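You operate a simulated robot arm through the tools that you are given. There is no shell and no other tool.

You run a simulated robot arm. Do the job below in one go: nothing can be reset, and whatever is moved stays where it is left.

## Task
Wash the dirty camera head with the soapy cloth and cap it again.
Fine: teal cloth soaped at the soap pad and put back; the head stays in its stand. What is to be rubbed or washed off counts as gone when no trace of it is left.

The check looks at the end state, three seconds after you hand in, the way a careful person would. Anything else that was tipped, shoved, dropped, spilled or broken makes it a failure. Lids that push on must go on centred and level and be pressed home; caps that screw on are set level and turned clockwise until they are tight. Flat cloth is picked up by pressing the open fingertips on it (5 to 10 N) and closing them slowly along it; thin cloth reads only 2 to 8 mm in the jaws.

## Robot
A 7-joint arm with a fingered hand, fixed in place. Base frame: the origin is on the floor under the middle of its stand, x ahead of it, y to its left, z up; the work surface is at about z = 70. Units: cm, degrees, N and s.
With the tool pointing down near the work surface it reaches from about 10 to 66 cm from the base axis. Its first joint turns from -69.0 to 172.0 degrees. Payload 3.4 kg.
The TCP is the grasp point between the finger pads, 2.5 cm short of the fingertips. In the tool frame z runs along the fingers and y along their closing line. The gripper opens to 8.8 cm; its body begins 2.9 cm behind the TCP. The gripper is a hand of 5 fingers: y runs from the thumb to the fingers, the wrist lies at [-1.3, -9.7, -16.2] in the tool frame, and closing takes about 1.5 s.
Orientation is that of the tool frame in the base frame, as [roll, pitch, yaw] about the fixed x, y, z axes, in that order (R = Rz(yaw) Ry(pitch) Rx(roll)). With the fingers straight down and the wrist toward the robot, the tool's x, y and z point along [0, 1, 0], [1, 0, 0] and [0, 0, -1] of the base frame.

## Interface
- The arm moves only by the tool jog_arm. Its argument "deltas" is text: rows parted by semicolons, each of 6 numbers parted by spaces: the shift along the tool's x, y, z in mm, then the turn, a rotation vector about the tool's x, y, z in degrees. In form: dx dy dz rx ry rz; .... A call has 1 to 20 rows; each row shifts and turns the commanded pose from where the row before left it, along the tool's axes as they then stand. "gripper" is the opening, from 0 (shut) to 1 (fully open), set as the call begins (left out, the last holds). A row lasts 0.2 s, in which the tool goes at most 5 cm and 8.6 degrees; a call with a longer step from one row to the next is refused whole, and so is a gripper value outside its range. Where a pose cannot be reached the arm comes as near as it can. A force on the tool above 60 N (or 10 N above the force at the start of the call, whichever is more), or a blocked arm, ends the call early, and 0.2 s more pass. The fingers move at their own pace (about 15.3 cm/s each) and stop on an object; they squeeze with about 22 N. The grip force told is the motor's: it shows also when the fingers shut on nothing. Time passes only in rows, and 0.2 s behind the last, so rows that do not move let the fingers close. The reply holds the time, the measured pose of the TCP, the force on the tool along the base axes, the opening and the grip force, in the units named above and with some noise, with the torque about the TCP (base axes, N m) and any sound that the robot's microphone picked up, and new pictures: "pictures" is both (left out), scene, wrist or none.
- Cameras (640 x 400 px; columns grow to the right, rows downward): "scene" is fixed at [40.06, 49.9, 157.29]; the picture's right is [-0.99, 0.12, 0.00], its down [0.07, 0.56, -0.82] and it looks along [-0.10, -0.82, -0.57] (base axes); focal length 348 px, centre (320, 200). "wrist" rides on the gripper at [5.9, -7.9, -10.5] in the tool frame; the picture's right is [-0.73, 0.32, -0.61], its down [-0.62, -0.68, 0.38] and it looks along [-0.29, 0.66, 0.70] (tool axes); focal length 234 px, centre (320, 200). There is no depth. A picture from a camera that has moved, and an enlarged one, comes with that camera's place and axes in the base frame and with its lens.
- lift_body(by): slides the trunk up (or, below 0, down) by that many cm; the arm rides with it, the base frame stays. It gives what a move gives, with no picture.
- set_fingers(index, middle, ring, little, thumb_bend, thumb_turn): sets how far each is bent, from 0 (flat) to 1 (curled in); at 0.3 the hand is open as for a grip, at 0.7 the pads meet at the TCP. One left out holds its place. A second passes; each finger stops where it meets its share of the squeeze, and holds until it gets a number again. A gripper value or a shape takes the hand back. It gives what a move gives, with no picture; readings hold the bend of each and the force on index, middle, ring, little, thumb and palm. thumb_turn goes from beside the hand (0) to across from the fingers (1), as for a grip.
- grasp_type(shape): the hand has 5 fingers and takes this shape, open, in about a second: jaw (thumb against the fingers, like two jaws); tri (thumb and two fingers); tip (a fingertip pinch); poke (one finger out to press); point (the index stretched); flat (the hand flat); cup (the hand cupped); fist (a fist). The gripper value then closes the fingers along that shape, each until it touches; the sizes above hold for jaw. It gives what a move gives, with no picture.
- close_up(camera, box): a new picture of the part [left, top, right, bottom] of that camera's present view, enlarged. No time passes.
- job_done(): hands the job in; it is judged then, once.

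Nothing tells you positions but the pictures and the camera data. Unless the task says otherwise, let go and move clear before handing in.

The tools are called after ">>>" by a JSON object that holds its "op" and its "data". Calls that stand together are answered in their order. jog_arm: Moves the arm, as the interface text tells. Its arguments: {"type":"object","properties":{"deltas":{"type":"string"},"gripper":{"type":"number"},"pictures":{"type":"string","enum":["both","scene","wrist","none"]}},"required":["deltas"]} The other tools are called the same way: lift_body (by) moves the trunk up or down; grasp_type (shape) gives the hand a shape; set_fingers (index, middle, ring, little, thumb_bend, thumb_turn) moves the fingers one by one; close_up (camera, box) takes an enlarged picture of a part of a camera's view; job_done () hands the job in.

At the start:

```text
time: 0.0
eef_pos: [26.5, -37.12, 121.59]
ee_rot: [-180.0, -0.1, 90.0]
force: [-0.6, -0.8, 0.3]
torque: [-0.02, 0.01, -0.02]
finger_gap: 8.74
gripper_force: 0.0
shape: jaw
bend: [0.3, 0.3, 0.3, 0.3, 0.3, 0.98]
finger forces: [0.1, 0.0, 0.1, 0.0, 0.0, 0.0]
trunk travel left (down, up): [-65.0, 29.0]
```

scene: 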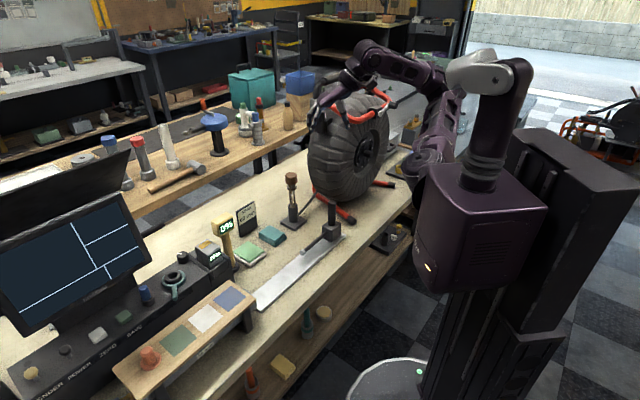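
wrist: 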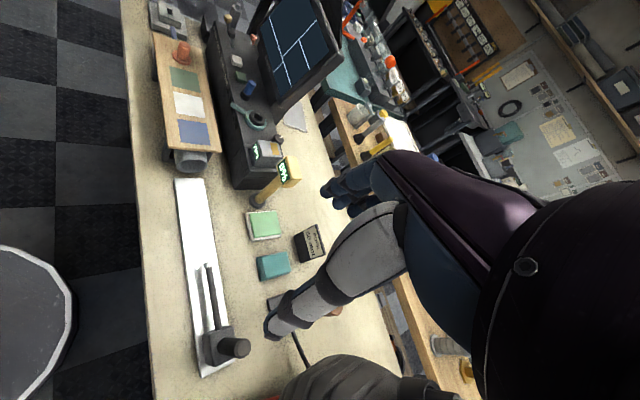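

I see a workbench with a green pad, a teal block/cloth, a stand with a head, and other items. I'll look closer before moving anything.

>>> {"op": "close_up", "data": {"camera": "scene", "box": [200, 150, 360, 250]}}

>>> {"op": "close_up", "data": {"camera": "scene", "box": [100, 230, 260, 330]}}

>>> {"op": "close_up", "data": {"camera": "wrist", "box": [160, 150, 380, 380]}}

>>> {"op": "close_up", "data": {"camera": "wrist", "box": [140, 0, 340, 180]}}

```text
4.00 times, centred on (280, 200) of scene
camera zoom: at [40.06, 49.9, 157.29], right [-0.99, 0.12, 0.0], down [0.07, 0.56, -0.82], along [-0.1, -0.82, -0.57], focal length 1393 px, centre (480, 200)
```

zoom: 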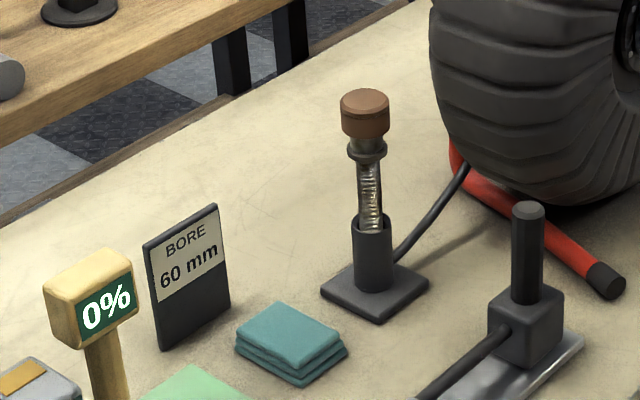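

```text
4.00 times, centred on (180, 280) of scene
camera zoom: at [40.06, 49.9, 157.29], right [-0.99, 0.12, 0.0], down [0.07, 0.56, -0.82], along [-0.1, -0.82, -0.57], focal length 1393 px, centre (880, -120)
```

zoom: 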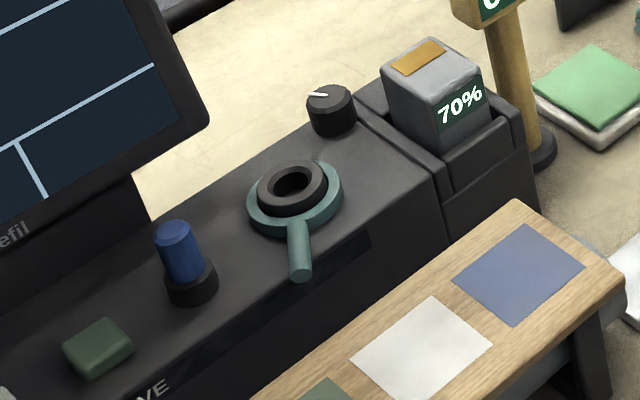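

```text
1.74 times, centred on (270, 265) of wrist
camera zoom: at [18.71, -31.16, 132.04], right [0.32, -0.73, 0.61], down [-0.68, -0.62, -0.38], along [0.66, -0.29, -0.7], focal length 407 px, centre (407, 87)
```

zoom: 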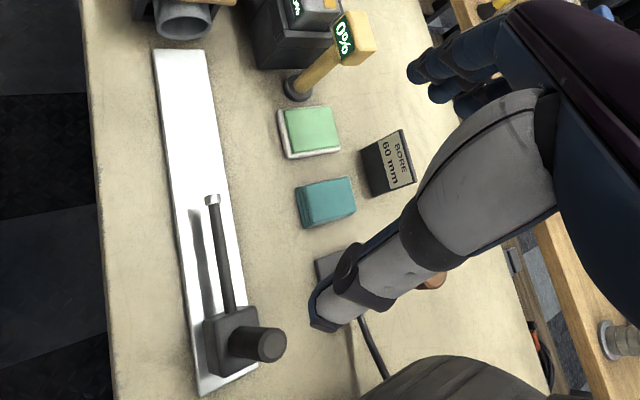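

```text
2.22 times, centred on (240, 90) of wrist
camera zoom: at [18.71, -31.16, 132.04], right [0.32, -0.73, 0.61], down [-0.68, -0.62, -0.38], along [0.66, -0.29, -0.7], focal length 520 px, centre (498, 444)
```

zoom: 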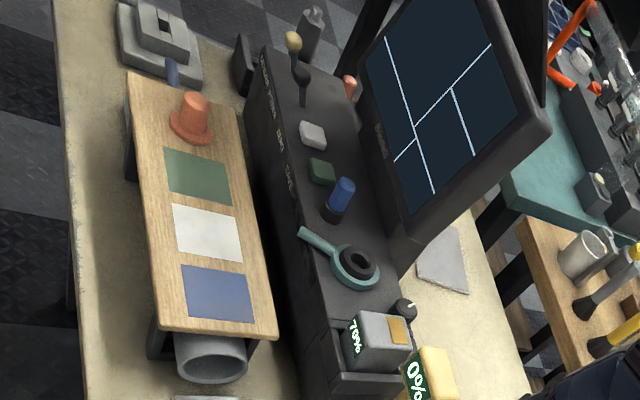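

The capped head seems to be upright in a black stand near the wheel, at about (37, -61). The folded teal cloth is near (45, -52) and the green soap pad near (54, -43). I'll zoom in on each of them.

>>> {"op": "close_up", "data": {"camera": "scene", "box": [270, 165, 318, 235]}}

>>> {"op": "close_up", "data": {"camera": "scene", "box": [210, 195, 290, 275]}}

>>> {"op": "close_up", "data": {"camera": "scene", "box": [60, 190, 220, 390]}}

>>> {"op": "close_up", "data": {"camera": "scene", "box": [230, 210, 460, 400]}}

```text
5.71 times, centred on (294, 200) of scene
camera zoom: at [40.06, 49.9, 157.29], right [-0.99, 0.12, 0.0], down [0.07, 0.56, -0.82], along [-0.1, -0.82, -0.57], focal length 1990 px, centre (469, 200)
```

zoom: 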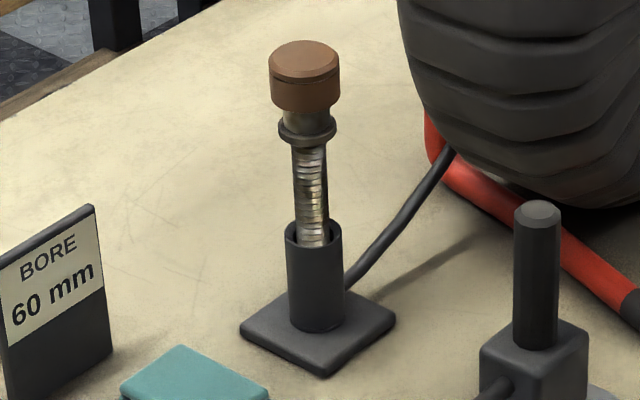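

```text
5.00 times, centred on (250, 235) of scene
camera zoom: at [40.06, 49.9, 157.29], right [-0.99, 0.12, 0.0], down [0.07, 0.56, -0.82], along [-0.1, -0.82, -0.57], focal length 1741 px, centre (670, 25)
```

zoom: 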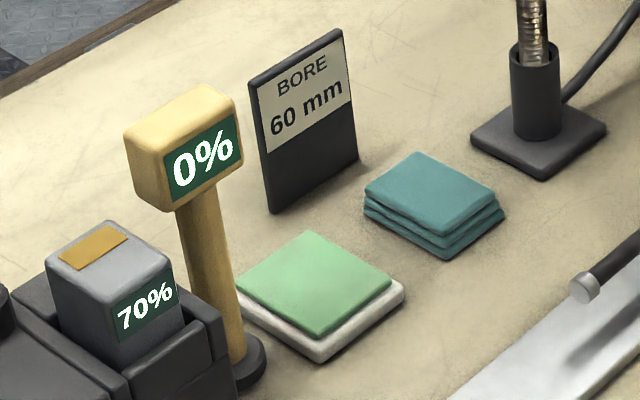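

```text
2.00 times, centred on (140, 290) of scene
camera zoom: at [40.06, 49.9, 157.29], right [-0.99, 0.12, 0.0], down [0.07, 0.56, -0.82], along [-0.1, -0.82, -0.57], focal length 697 px, centre (680, 20)
```

zoom: 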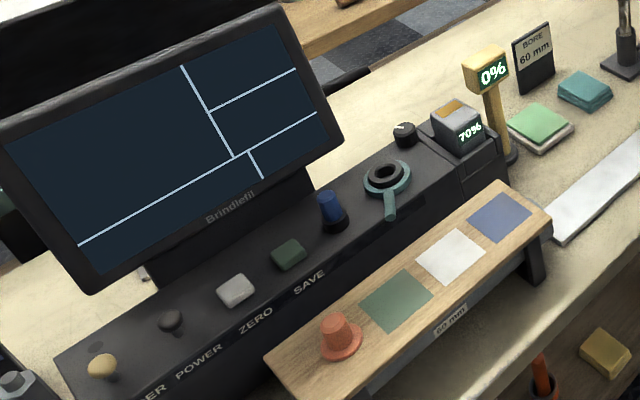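

```text
2.11 times, centred on (345, 305) of scene
camera zoom: at [40.06, 49.9, 157.29], right [-0.99, 0.12, 0.0], down [0.07, 0.56, -0.82], along [-0.1, -0.82, -0.57], focal length 733 px, centre (267, -21)
```

zoom: 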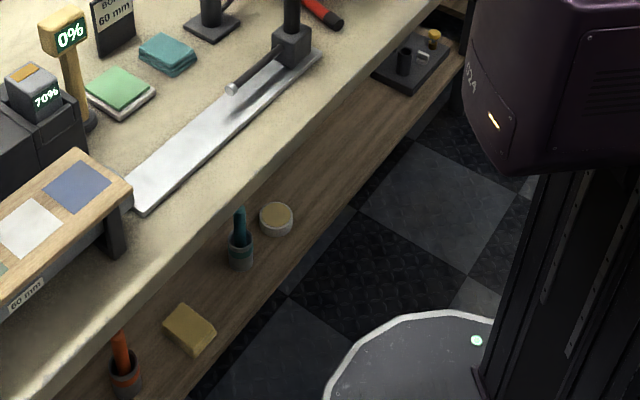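

Nothing has moved yet. I'll turn the tool so it points out over the bench, then bring the wrist camera in near the capped head from above.

>>> {"op": "jog_arm", "data": {"deltas": "0 0 0 0 0 8.2857; 0 0 0 0 0 8.2857; 0 0 0 0 0 8.2857; 0 0 0 0 0 8.2857; 0 0 0 0 0 8.2857; 0 0 0 0 0 8.2857; 0 0 0 0 0 8.2857; -5 35 0 0 0 0; -5 35 0 0 0 0; -5 35 0 0 0 0; -5 35 0 0 0 0; -5 36 0 0 0 0; 0 0 0 0 0 0"}}

```text
time: 2.8
eef_pos: [33.66, -53.32, 121.33]
ee_rot: [-180.0, 0.0, 32.1]
force: [-0.5, -0.1, -0.1]
torque: [0.0, 0.01, 0.01]
finger_gap: 8.8
gripper_force: 0.0
shape: jaw
bend: [0.3, 0.3, 0.3, 0.3, 0.3, 0.98]
finger forces: [0.0, 0.0, 0.0, 0.0, 0.0, 0.0]
trunk travel left (down, up): [-65.0, 29.0]
camera wrist: at [34.53, -43.47, 131.87], right [-0.44, -0.66, 0.61], down [-0.89, 0.25, -0.38], along [0.1, -0.71, -0.7], focal length 234 px, centre (320, 200)
```

scene: 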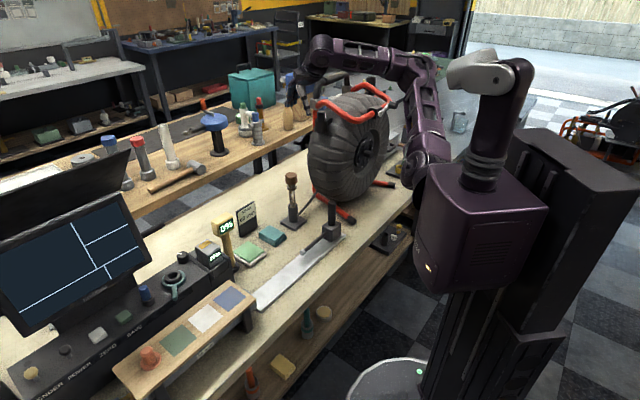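
wrist: 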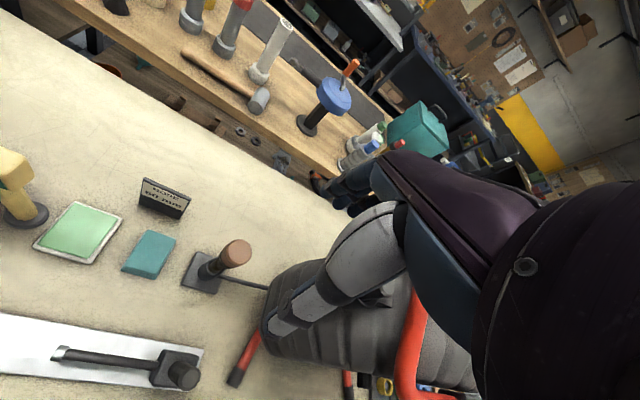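

The wrist camera now shows the stand with the brown top. I'll zoom in on it and the cloth.

>>> {"op": "close_up", "data": {"camera": "wrist", "box": [170, 210, 290, 310]}}

>>> {"op": "close_up", "data": {"camera": "wrist", "box": [0, 140, 240, 300]}}

>>> {"op": "close_up", "data": {"camera": "scene", "box": [270, 20, 540, 240]}}

```text
4.00 times, centred on (230, 260) of wrist
camera zoom: at [34.53, -43.47, 131.87], right [-0.44, -0.66, 0.61], down [-0.89, 0.25, -0.38], along [0.1, -0.71, -0.7], focal length 937 px, centre (680, -40)
```

zoom: 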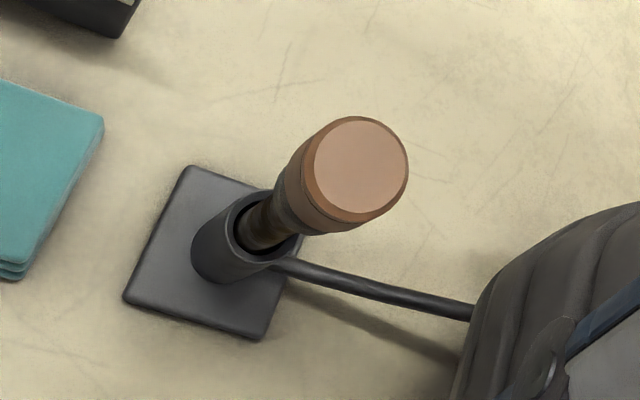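

```text
2.50 times, centred on (120, 220) of wrist
camera zoom: at [34.53, -43.47, 131.87], right [-0.44, -0.66, 0.61], down [-0.89, 0.25, -0.38], along [0.1, -0.71, -0.7], focal length 585 px, centre (820, 150)
```

zoom: 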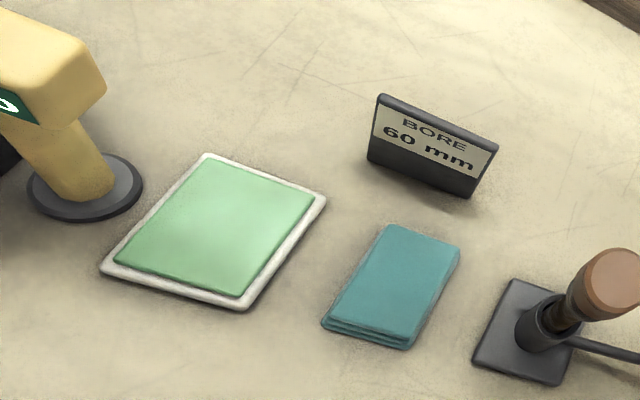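

```text
1.82 times, centred on (405, 130) of scene
camera zoom: at [40.06, 49.9, 157.29], right [-0.99, 0.12, 0.0], down [0.07, 0.56, -0.82], along [-0.1, -0.82, -0.57], focal length 633 px, centre (166, 327)
```

zoom: 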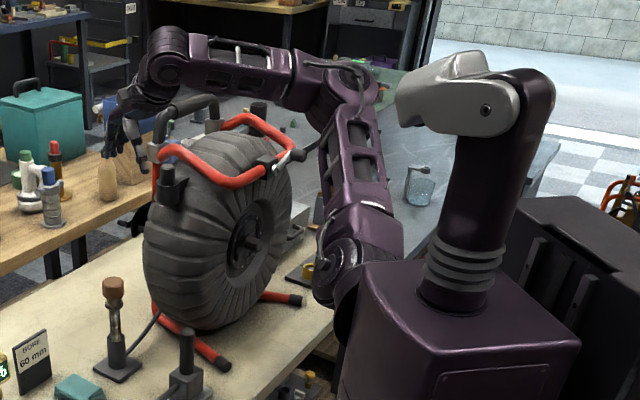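

The brown cap sits on a grey head, which stands in the black socket on a flexible neck. I'll go down partway, keeping to the robot side of it, for a closer look, and watch that the arm clears the reel.

>>> {"op": "jog_arm", "data": {"deltas": "0 0 30 0 0 0; 0 0 30 0 0 0; 0 0 30 0 0 0; 0 0 30 0 0 0; 0 0 30 0 0 0; 0 0 30 0 0 0; 0 0 30 0 0 0; 0 0 30 0 0 0; 0 0 0 0 0 0"}}

```text
time: 4.8
eef_pos: [33.8, -53.22, 97.54]
ee_rot: [180.0, 0.1, 32.0]
force: [0.4, 0.2, -0.3]
torque: [0.0, -0.02, 0.0]
finger_gap: 8.78
gripper_force: 0.1
shape: jaw
bend: [0.3, 0.3, 0.3, 0.3, 0.3, 0.98]
finger forces: [0.1, 0.0, 0.0, 0.1, 0.0, 0.1]
trunk travel left (down, up): [-65.0, 29.0]
camera wrist: at [34.64, -43.35, 108.01], right [-0.44, -0.66, 0.61], down [-0.89, 0.25, -0.38], along [0.1, -0.71, -0.7], focal length 234 px, centre (320, 200)
```

scene: 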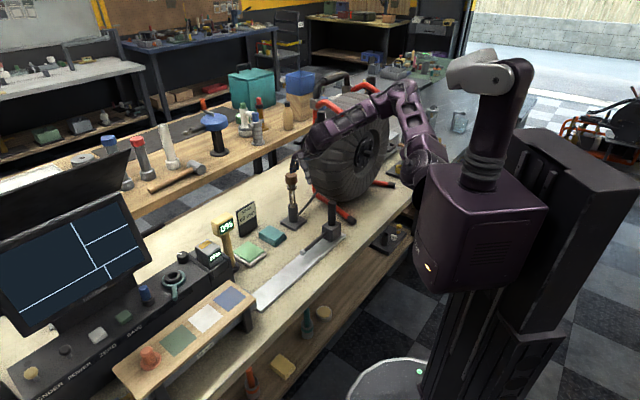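
wrist: 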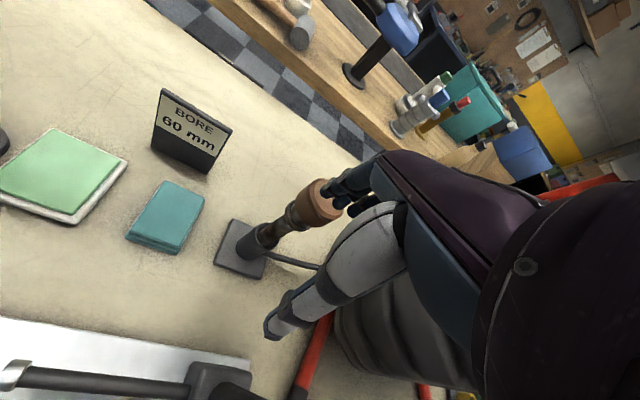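

>>> {"op": "close_up", "data": {"camera": "wrist", "box": [210, 160, 370, 290]}}

>>> {"op": "close_up", "data": {"camera": "scene", "box": [270, 60, 450, 240]}}

```text
3.08 times, centred on (290, 225) of wrist
camera zoom: at [34.64, -43.35, 108.01], right [-0.44, -0.66, 0.61], down [-0.89, 0.25, -0.38], along [0.1, -0.71, -0.7], focal length 720 px, centre (412, 123)
```

zoom: 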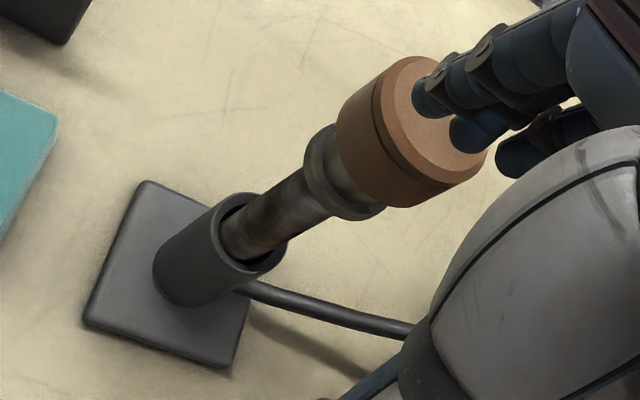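

```text
2.22 times, centred on (360, 150) of scene
camera zoom: at [40.06, 49.9, 157.29], right [-0.99, 0.12, 0.0], down [0.07, 0.56, -0.82], along [-0.1, -0.82, -0.57], focal length 774 px, centre (231, 311)
```

zoom: 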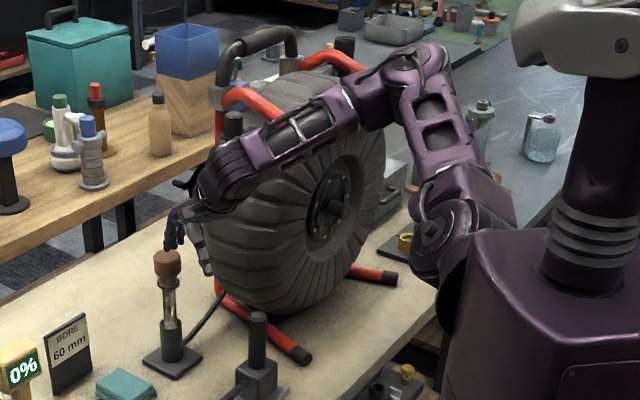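

The cap is about 4.7 cm wide, spans roughly z 89.5 to 92, and its axis is near (37.0, -61.2). I'll move over it with the fingertips above its top and check the alignment.

>>> {"op": "jog_arm", "data": {"deltas": "0 0 -10 0 0 0; -4 21 0 0 0 0; -4 21 0 0 0 0; -4 21 0 0 0 0; -3.3 21.8 0 0 0 0; 0 0 0 0 0 0"}}

```text
time: 6.2
eef_pos: [36.78, -61.14, 98.66]
ee_rot: [179.9, 0.1, 32.2]
force: [0.2, -0.5, 0.2]
torque: [0.04, 0.0, -0.01]
finger_gap: 8.75
gripper_force: 0.0
shape: jaw
bend: [0.3, 0.3, 0.3, 0.3, 0.3, 0.98]
finger forces: [0.1, 0.1, 0.0, 0.0, 0.0, 0.0]
trunk travel left (down, up): [-65.0, 29.0]
camera wrist: at [37.72, -51.25, 109.07], right [-0.44, -0.66, 0.61], down [-0.89, 0.25, -0.38], along [0.1, -0.71, -0.7], focal length 234 px, centre (320, 200)
```

scene: 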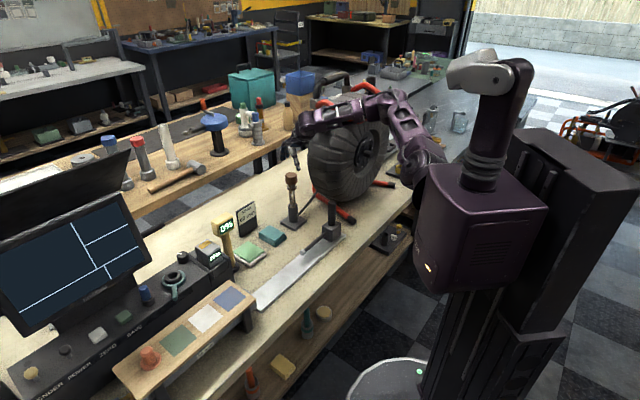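
wrist: 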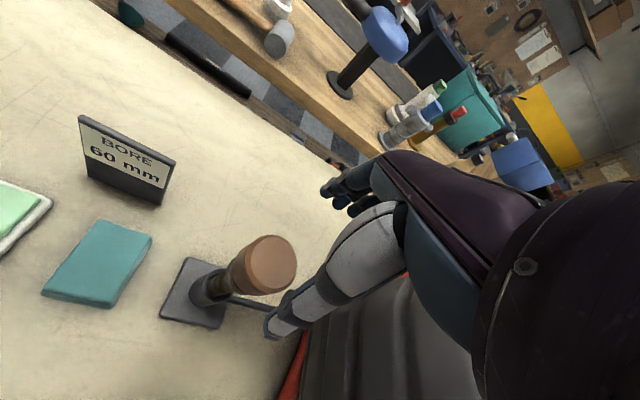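

>>> {"op": "close_up", "data": {"camera": "wrist", "box": [150, 200, 350, 350]}}

>>> {"op": "close_up", "data": {"camera": "scene", "box": [260, 110, 350, 240]}}

```text
2.67 times, centred on (250, 275) of wrist
camera zoom: at [37.72, -51.25, 109.07], right [-0.44, -0.66, 0.61], down [-0.89, 0.25, -0.38], along [0.1, -0.71, -0.7], focal length 624 px, centre (507, 0)
```

zoom: 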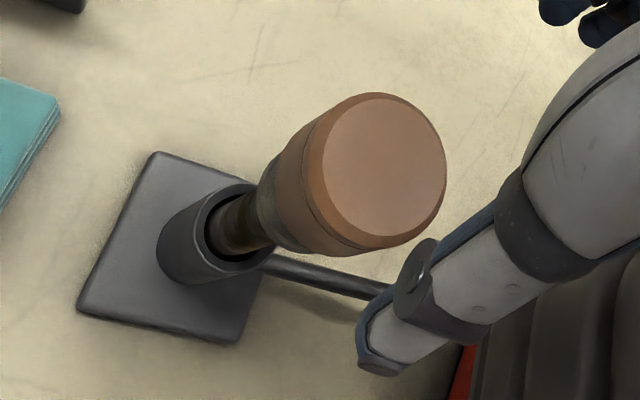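

```text
3.08 times, centred on (305, 175) of scene
camera zoom: at [40.06, 49.9, 157.29], right [-0.99, 0.12, 0.0], down [0.07, 0.56, -0.82], along [-0.1, -0.82, -0.57], focal length 1072 px, centre (366, 277)
```

zoom: 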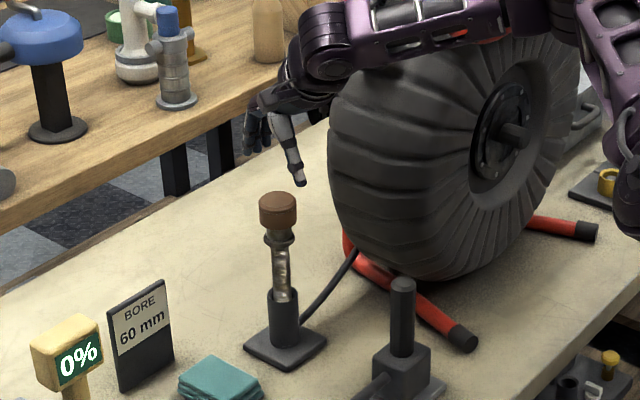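

The cap is centred under the TCP to within a few mm. I'll descend around it with the hand open.

>>> {"op": "jog_arm", "data": {"deltas": "0 0 15 0 0 0; 0 0 15 0 0 0; 0 0 15 0 0 0; 0 0 15 0 0 0; 0 0 14 0 0 0; 0 0 0 0 0 0"}}

```text
time: 7.6
eef_pos: [36.88, -61.36, 91.07]
ee_rot: [-180.0, 0.1, 31.9]
force: [-0.5, 0.4, 0.4]
torque: [0.03, 0.0, 0.0]
finger_gap: 8.76
gripper_force: 0.2
shape: jaw
bend: [0.3, 0.3, 0.3, 0.3, 0.3, 0.98]
finger forces: [0.0, 0.0, 0.0, 0.0, 0.1, 0.1]
trunk travel left (down, up): [-65.0, 29.0]
camera wrist: at [37.72, -51.53, 101.57], right [-0.44, -0.66, 0.61], down [-0.89, 0.25, -0.38], along [0.1, -0.71, -0.7], focal length 234 px, centre (320, 200)
```

scene: 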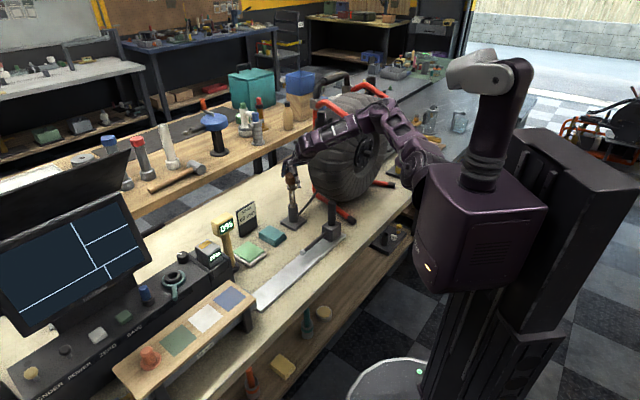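
wrist: 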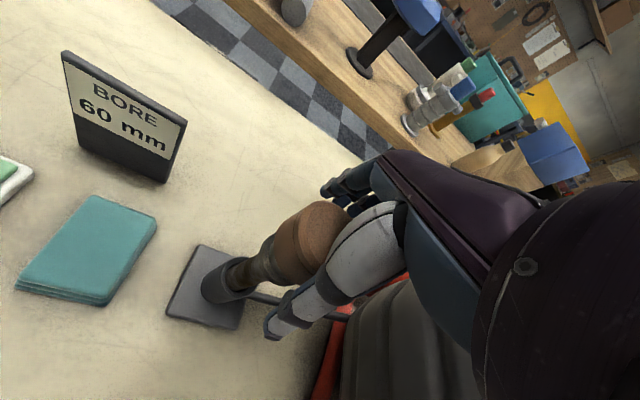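

>>> {"op": "close_up", "data": {"camera": "wrist", "box": [240, 150, 400, 290]}}

>>> {"op": "close_up", "data": {"camera": "scene", "box": [270, 140, 320, 240]}}

```text
2.86 times, centred on (320, 220) of wrist
camera zoom: at [37.72, -51.53, 101.57], right [-0.44, -0.66, 0.61], down [-0.89, 0.25, -0.38], along [0.1, -0.71, -0.7], focal length 669 px, centre (320, 143)
```

zoom: 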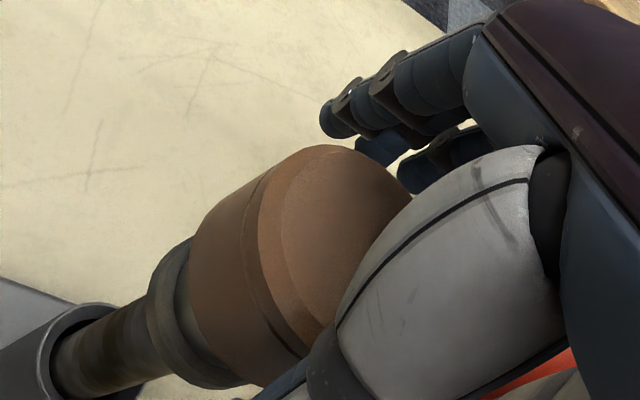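

```text
4.00 times, centred on (295, 190) of scene
camera zoom: at [40.06, 49.9, 157.29], right [-0.99, 0.12, 0.0], down [0.07, 0.56, -0.82], along [-0.1, -0.82, -0.57], focal length 1393 px, centre (420, 240)
```

zoom: 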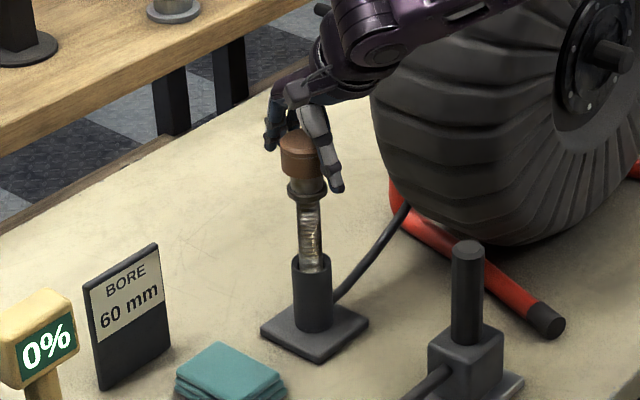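

The TCP sits a little above the middle of the cap. I'll drop 6 mm more and close on it gently.

>>> {"op": "jog_arm", "data": {"deltas": "0 0 6 0 0 0; 0 0 0 0 0 0", "pictures": "none"}}

>>> {"op": "jog_arm", "data": {"deltas": "0 0 0 0 0 0; 0 0 0 0 0 0; 0 0 0 0 0 0; 0 0 0 0 0 0; 0 0 0 0 0 0; 0 0 0 0 0 0; 0 0 0 0 0 0; 0 0 0 0 0 0", "gripper": 0.4}}

```text
time: 8.2
eef_pos: [36.97, -61.36, 90.5]
ee_rot: [-180.0, 0.0, 32.1]
force: [0.6, 0.6, -0.1]
torque: [0.01, -0.01, -0.03]
finger_gap: 8.79
gripper_force: 0.1
shape: jaw
bend: [0.3, 0.3, 0.3, 0.3, 0.3, 0.98]
finger forces: [0.0, 0.0, 0.1, 0.0, 0.1, 0.0]
trunk travel left (down, up): [-65.0, 29.0]
```

```text
time: 10.0
eef_pos: [36.93, -61.35, 90.61]
ee_rot: [180.0, 0.0, 32.0]
force: [0.0, 0.4, 0.4]
torque: [0.01, 0.01, 0.05]
finger_gap: 3.62
gripper_force: 0.1
shape: jaw
bend: [0.74, 0.49, 0.45, 0.43, 0.72, 1.0]
finger forces: [0.5, 0.0, 0.1, 0.0, 0.5, 0.0]
trunk travel left (down, up): [-65.0, 29.0]
camera wrist: at [37.8, -51.51, 101.01], right [-0.44, -0.66, 0.61], down [-0.89, 0.25, -0.38], along [0.1, -0.71, -0.7], focal length 234 px, centre (320, 200)
```

scene: 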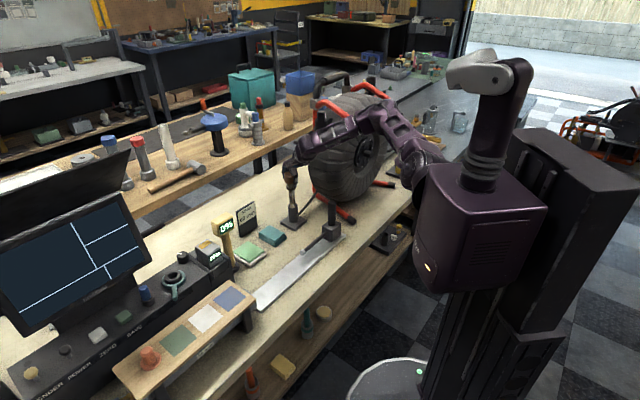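
wrist: 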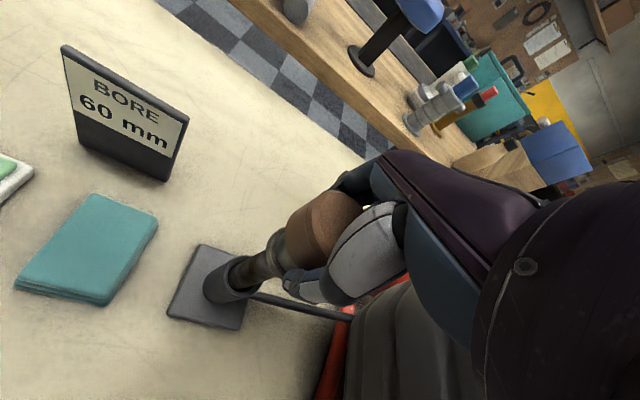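

>>> {"op": "close_up", "data": {"camera": "wrist", "box": [240, 150, 440, 310]}}

>>> {"op": "close_up", "data": {"camera": "scene", "box": [270, 140, 320, 240]}}

```text
2.50 times, centred on (340, 230) of wrist
camera zoom: at [37.8, -51.51, 101.01], right [-0.44, -0.66, 0.61], down [-0.89, 0.25, -0.38], along [0.1, -0.71, -0.7], focal length 585 px, centre (270, 125)
```

zoom: 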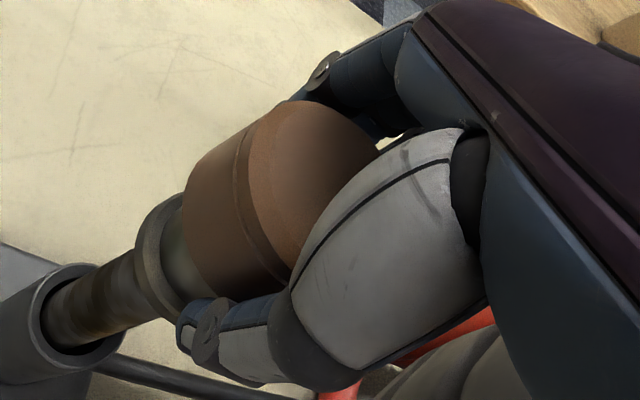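

```text
4.00 times, centred on (295, 190) of scene
camera zoom: at [40.06, 49.9, 157.29], right [-0.99, 0.12, 0.0], down [0.07, 0.56, -0.82], along [-0.1, -0.82, -0.57], focal length 1393 px, centre (420, 240)
```

zoom: 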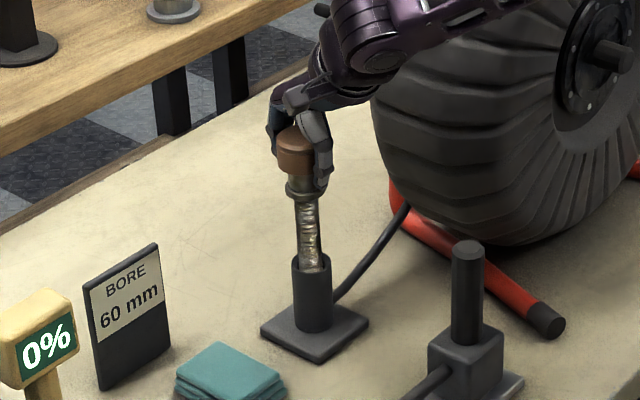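

>>> {"op": "jog_arm", "data": {"deltas": "0 0 0 0 0 0; 0 0 0 0 0 0; 0 0 0 0 0 0; 0 0 0 0 0 0; 0 0 0 0 0 0; 0 0 0 0 0 0", "gripper": 0.2}}

>>> {"op": "close_up", "data": {"camera": "wrist", "box": [240, 150, 440, 310]}}

>>> {"op": "close_up", "data": {"camera": "scene", "box": [270, 140, 320, 240]}}

```text
time: 11.4
eef_pos: [36.88, -61.4, 90.42]
ee_rot: [-179.9, 0.1, 32.2]
force: [-0.1, -0.3, -2.1]
torque: [-0.04, -0.01, -0.03]
finger_gap: 2.9
gripper_force: 22.0
shape: jaw
bend: [0.75, 0.6, 0.62, 0.59, 0.75, 1.0]
finger forces: [12.1, 5.6, 0.0, 0.0, 17.6, 0.0]
trunk travel left (down, up): [-65.0, 29.0]
camera wrist: at [37.81, -51.53, 100.99], right [-0.44, -0.66, 0.61], down [-0.89, 0.25, -0.38], along [0.1, -0.71, -0.7], focal length 234 px, centre (320, 200)
```

scene: 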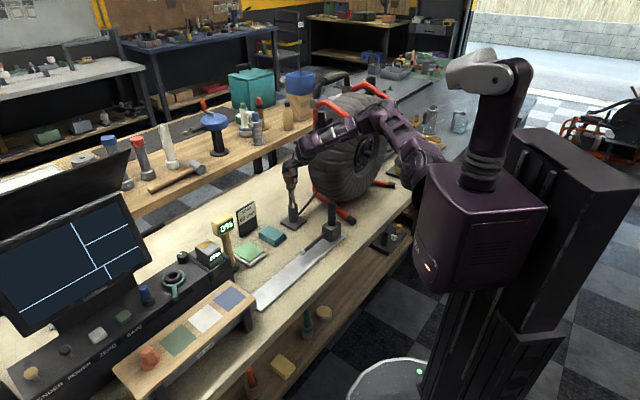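
wrist: 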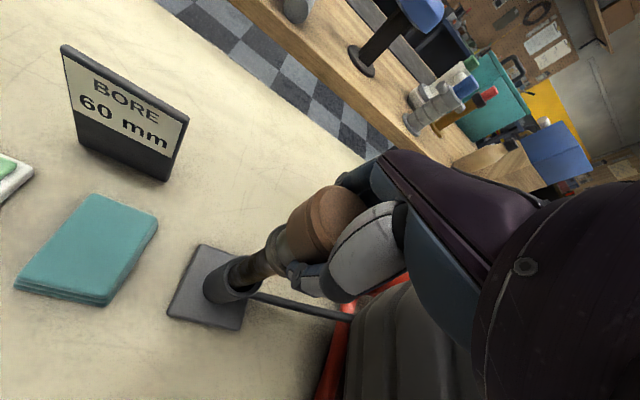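

```text
2.50 times, centred on (340, 230) of wrist
camera zoom: at [37.81, -51.53, 100.99], right [-0.44, -0.66, 0.61], down [-0.89, 0.25, -0.38], along [0.1, -0.71, -0.7], focal length 585 px, centre (270, 125)
```

zoom: 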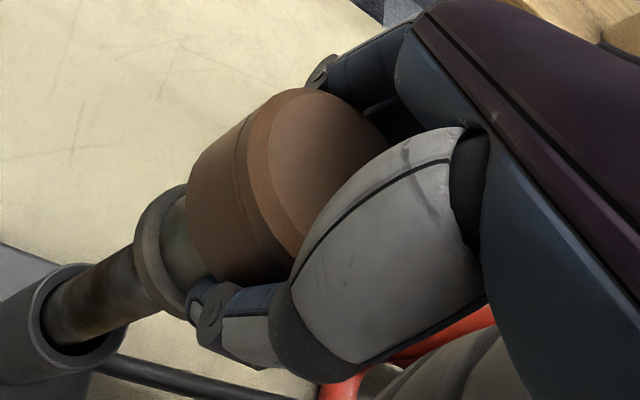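

```text
4.00 times, centred on (295, 190) of scene
camera zoom: at [40.06, 49.9, 157.29], right [-0.99, 0.12, 0.0], down [0.07, 0.56, -0.82], along [-0.1, -0.82, -0.57], focal length 1393 px, centre (420, 240)
```

zoom: 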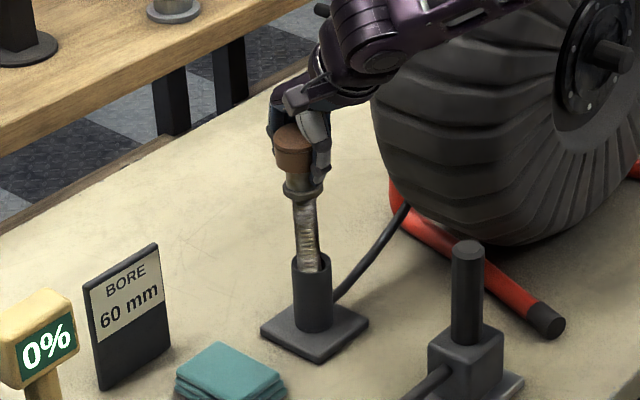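

The tips have closed on the grey neck below the cap: the gap reads only 2.9 cm and the head leans slightly. I'll open, let it settle, and regrip higher so only the cap is held.

>>> {"op": "jog_arm", "data": {"deltas": "0 0 0 0 0 0; 0 0 0 0 0 0; 0 0 0 0 0 0; 0 0 0 0 0 0; 0 0 0 0 0 0; 0 0 0 0 0 0; 0 0 0 0 0 0; 0 0 0 0 0 0", "gripper": 1}}

>>> {"op": "close_up", "data": {"camera": "wrist", "box": [180, 150, 440, 350]}}

>>> {"op": "close_up", "data": {"camera": "scene", "box": [270, 140, 320, 240]}}

```text
time: 13.2
eef_pos: [36.97, -61.38, 90.58]
ee_rot: [179.9, 0.0, 32.2]
force: [-0.4, -0.7, 0.4]
torque: [0.0, -0.01, 0.0]
finger_gap: 8.75
gripper_force: 0.0
shape: jaw
bend: [0.3, 0.3, 0.3, 0.3, 0.3, 0.98]
finger forces: [0.0, 0.0, 0.0, 0.0, 0.1, 0.0]
trunk travel left (down, up): [-65.0, 29.0]
camera wrist: at [37.8, -51.5, 101.01], right [-0.44, -0.66, 0.61], down [-0.89, 0.25, -0.38], along [0.1, -0.71, -0.7], focal length 234 px, centre (320, 200)
```

scene: 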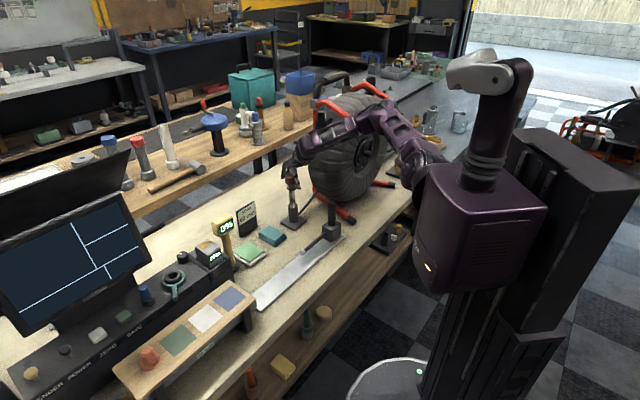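
wrist: 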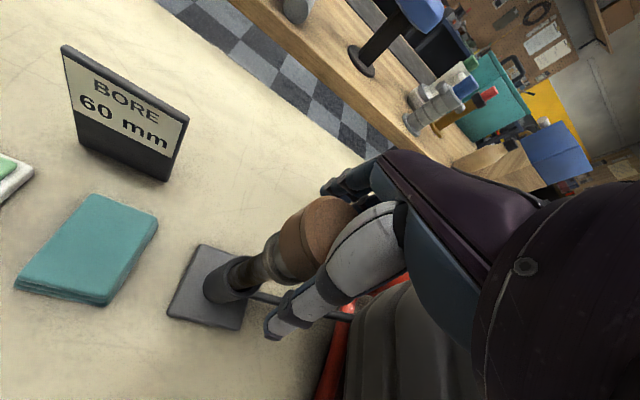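

```text
2.00 times, centred on (310, 250) of wrist
camera zoom: at [37.8, -51.5, 101.01], right [-0.44, -0.66, 0.61], down [-0.89, 0.25, -0.38], along [0.1, -0.71, -0.7], focal length 468 px, centre (340, 100)
```

zoom: 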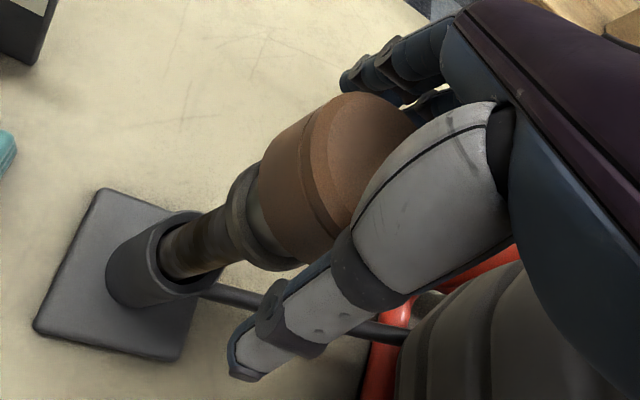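

```text
4.00 times, centred on (295, 190) of scene
camera zoom: at [40.06, 49.9, 157.29], right [-0.99, 0.12, 0.0], down [0.07, 0.56, -0.82], along [-0.1, -0.82, -0.57], focal length 1393 px, centre (420, 240)
```

zoom: 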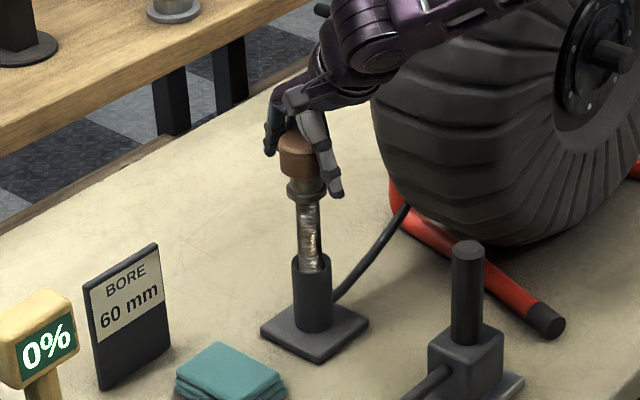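

The head stands straight again. I'll raise 12 mm so the tips end at the cap's lower rim, then close on the cap alone.

>>> {"op": "jog_arm", "data": {"deltas": "0 0 -12 0 0 0; 0 0 0 0 0 0", "pictures": "none"}}

>>> {"op": "jog_arm", "data": {"deltas": "0 0 0 0 0 0; 0 0 0 0 0 0; 0 0 0 0 0 0; 0 0 0 0 0 0; 0 0 0 0 0 0; 0 0 0 0 0 0; 0 0 0 0 0 0; 0 0 0 0 0 0", "gripper": 0.45}}

>>> {"op": "close_up", "data": {"camera": "wrist", "box": [180, 150, 440, 350]}}

>>> {"op": "close_up", "data": {"camera": "scene", "box": [270, 140, 320, 240]}}

```text
time: 13.8
eef_pos: [37.1, -61.23, 91.77]
ee_rot: [179.9, 0.0, 32.2]
force: [-1.0, 0.1, 0.1]
torque: [0.01, 0.02, 0.02]
finger_gap: 8.78
gripper_force: 0.1
shape: jaw
bend: [0.3, 0.3, 0.3, 0.3, 0.3, 0.98]
finger forces: [0.0, 0.1, 0.1, 0.0, 0.0, 0.1]
trunk travel left (down, up): [-65.0, 29.0]
```

```text
time: 15.6
eef_pos: [37.02, -61.36, 91.66]
ee_rot: [179.9, 0.0, 32.1]
force: [0.4, -0.6, -0.2]
torque: [0.03, 0.01, 0.03]
finger_gap: 3.82
gripper_force: 22.1
shape: jaw
bend: [0.74, 0.48, 0.52, 0.49, 0.72, 1.0]
finger forces: [11.9, 6.7, 0.1, 0.0, 18.7, 0.0]
trunk travel left (down, up): [-65.0, 29.0]
camera wrist: at [37.87, -51.54, 102.27], right [-0.44, -0.66, 0.61], down [-0.89, 0.25, -0.38], along [0.1, -0.71, -0.7], focal length 234 px, centre (320, 200)
```

scene: 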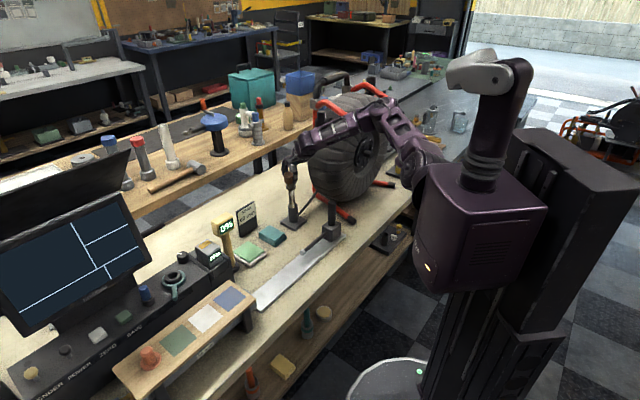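
wrist: 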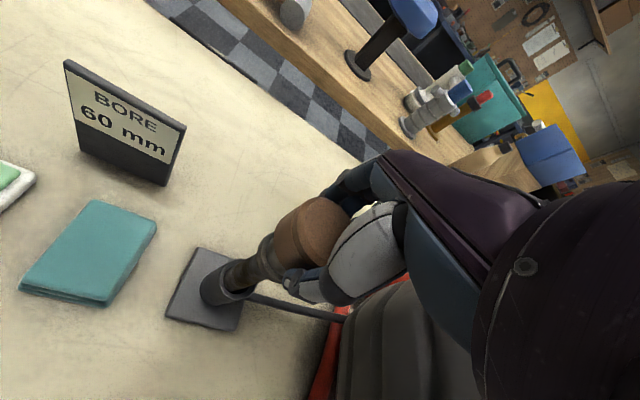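

```text
2.00 times, centred on (310, 250) of wrist
camera zoom: at [37.87, -51.54, 102.27], right [-0.44, -0.66, 0.61], down [-0.89, 0.25, -0.38], along [0.1, -0.71, -0.7], focal length 468 px, centre (340, 100)
```

zoom: 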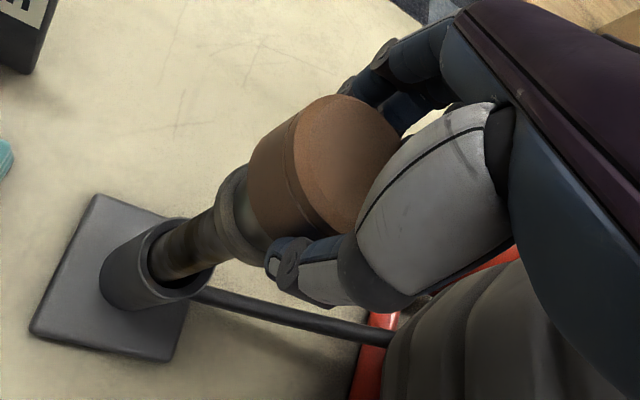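

```text
4.00 times, centred on (295, 190) of scene
camera zoom: at [40.06, 49.9, 157.29], right [-0.99, 0.12, 0.0], down [0.07, 0.56, -0.82], along [-0.1, -0.82, -0.57], focal length 1393 px, centre (420, 240)
```

zoom: 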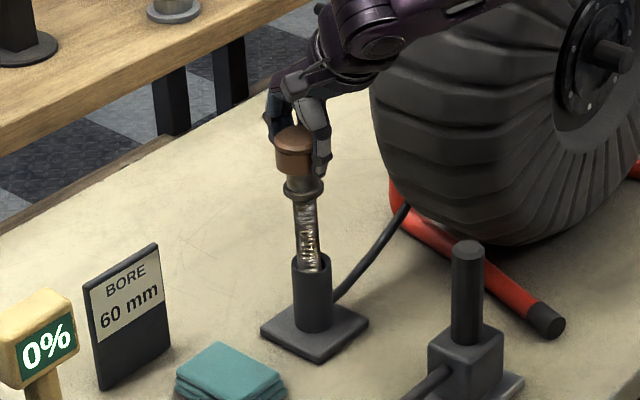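

The cap alone is held now, with a 3.8 cm gap. I'll test with a 4 mm upward pull while watching the force.

>>> {"op": "jog_arm", "data": {"deltas": "0 0 -2 0 0 0; 0 0 -2 0 0 0; 0 0 0 0 0 0"}}

>>> {"op": "close_up", "data": {"camera": "wrist", "box": [180, 150, 440, 350]}}

>>> {"op": "close_up", "data": {"camera": "scene", "box": [270, 140, 320, 240]}}

```text
time: 16.4
eef_pos: [36.98, -61.39, 92.31]
ee_rot: [-179.9, -0.1, 32.1]
force: [0.1, -0.2, -0.3]
torque: [0.01, 0.0, 0.01]
finger_gap: 3.81
gripper_force: 22.1
shape: jaw
bend: [0.74, 0.48, 0.52, 0.49, 0.72, 1.0]
finger forces: [12.1, 6.7, 0.0, 0.1, 18.6, 0.0]
trunk travel left (down, up): [-65.0, 29.0]
camera wrist: at [37.84, -51.52, 102.68], right [-0.44, -0.66, 0.61], down [-0.89, 0.25, -0.38], along [0.1, -0.71, -0.7], focal length 234 px, centre (320, 200)
```

scene: 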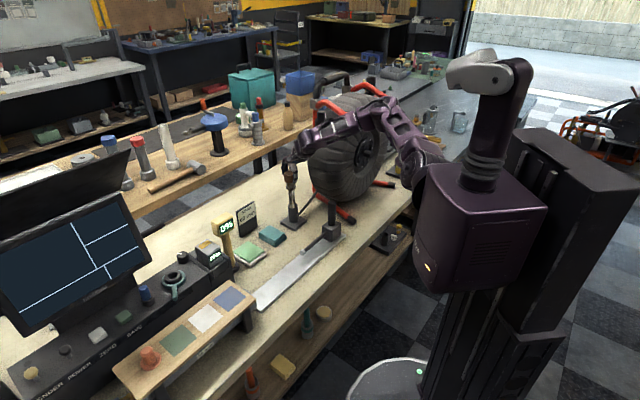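
wrist: 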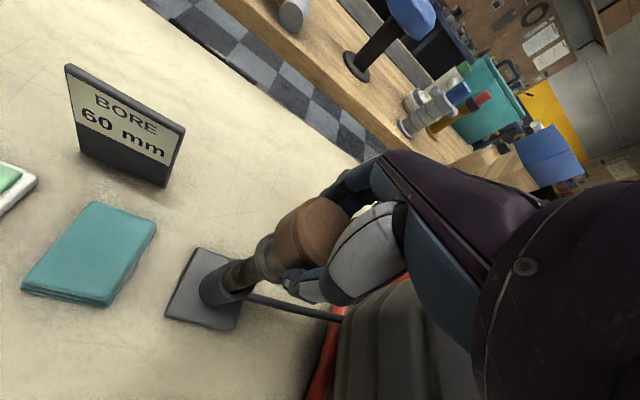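

```text
2.00 times, centred on (310, 250) of wrist
camera zoom: at [37.84, -51.52, 102.68], right [-0.44, -0.66, 0.61], down [-0.89, 0.25, -0.38], along [0.1, -0.71, -0.7], focal length 468 px, centre (340, 100)
```

zoom: 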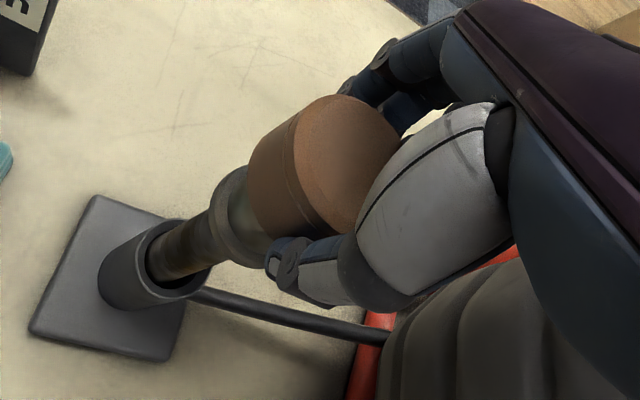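

```text
4.00 times, centred on (295, 190) of scene
camera zoom: at [40.06, 49.9, 157.29], right [-0.99, 0.12, 0.0], down [0.07, 0.56, -0.82], along [-0.1, -0.82, -0.57], focal length 1393 px, centre (420, 240)
```

zoom: 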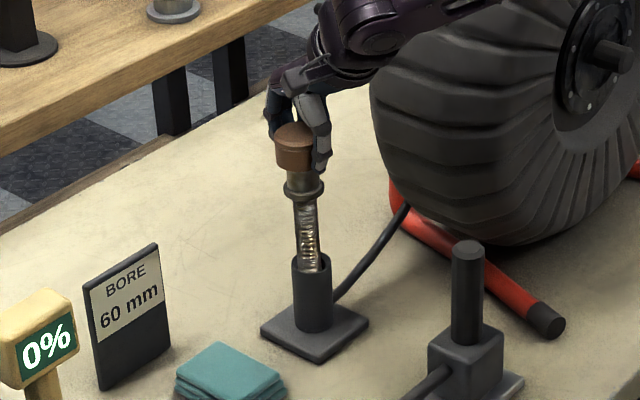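

>>> {"op": "close_up", "data": {"camera": "scene", "box": [280, 160, 312, 220]}}

>>> {"op": "close_up", "data": {"camera": "wrist", "box": [220, 190, 340, 290]}}

```text
6.67 times, centred on (296, 190) of scene
camera zoom: at [40.06, 49.9, 157.29], right [-0.99, 0.12, 0.0], down [0.07, 0.56, -0.82], along [-0.1, -0.82, -0.57], focal length 2322 px, centre (480, 267)
```

zoom: 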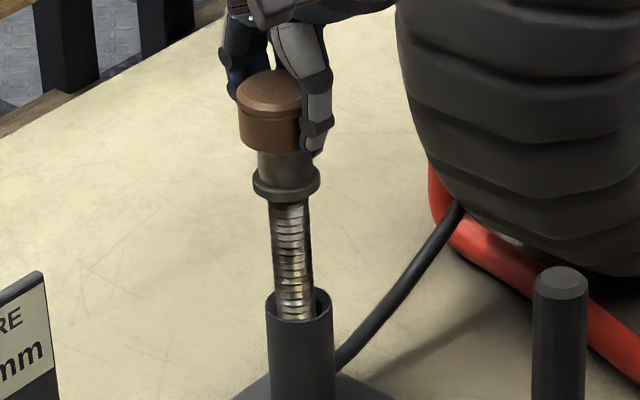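

```text
4.00 times, centred on (280, 240) of wrist
camera zoom: at [37.84, -51.52, 102.68], right [-0.44, -0.66, 0.61], down [-0.89, 0.25, -0.38], along [0.1, -0.71, -0.7], focal length 937 px, centre (480, 40)
```

zoom: 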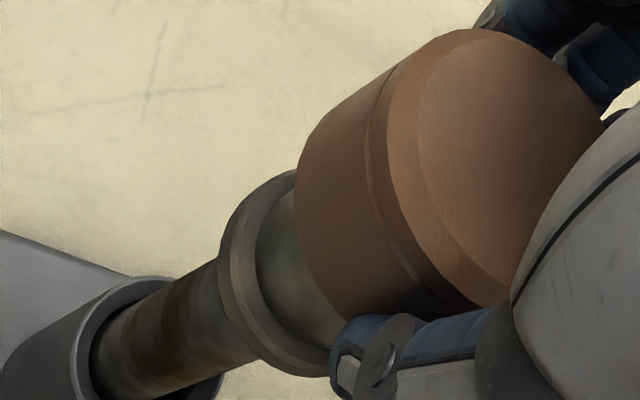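

Comparing the pictures, the cap has slid up about 3 to 4 mm off the head while the collar stayed put, so it seems to be a push-on. I'll keep pulling slowly straight up.

>>> {"op": "jog_arm", "data": {"deltas": "0 0 -3 0 0 0; 0 0 -3 0 0 0; 0 0 -3 0 0 0; 0 0 0 0 0 0", "pictures": "none"}}

>>> {"op": "close_up", "data": {"camera": "scene", "box": [280, 160, 312, 220]}}

>>> {"op": "close_up", "data": {"camera": "wrist", "box": [220, 190, 340, 290]}}

```text
time: 17.4
eef_pos: [37.02, -61.31, 93.09]
ee_rot: [179.9, -0.1, 32.1]
force: [-0.1, -0.5, -0.3]
torque: [0.01, -0.01, 0.01]
finger_gap: 3.82
gripper_force: 21.9
shape: jaw
bend: [0.74, 0.48, 0.52, 0.49, 0.72, 1.0]
finger forces: [12.2, 6.7, 0.0, 0.0, 18.8, 0.0]
trunk travel left (down, up): [-65.0, 29.0]
```

```text
6.67 times, centred on (296, 190) of scene
camera zoom: at [40.06, 49.9, 157.29], right [-0.99, 0.12, 0.0], down [0.07, 0.56, -0.82], along [-0.1, -0.82, -0.57], focal length 2322 px, centre (480, 267)
```

zoom: 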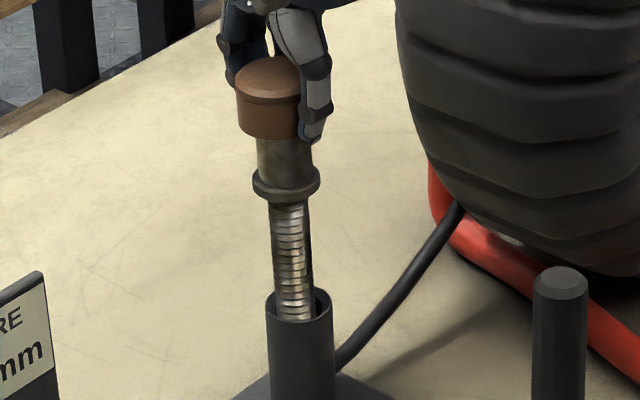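

```text
4.00 times, centred on (280, 240) of wrist
camera zoom: at [37.88, -51.46, 103.55], right [-0.44, -0.66, 0.61], down [-0.89, 0.25, -0.38], along [0.1, -0.71, -0.7], focal length 937 px, centre (480, 40)
```

zoom: 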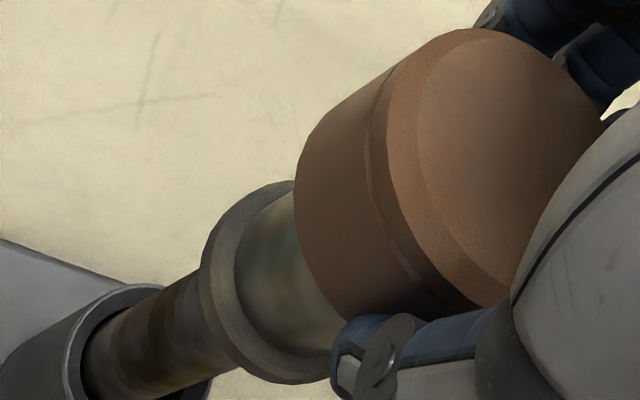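

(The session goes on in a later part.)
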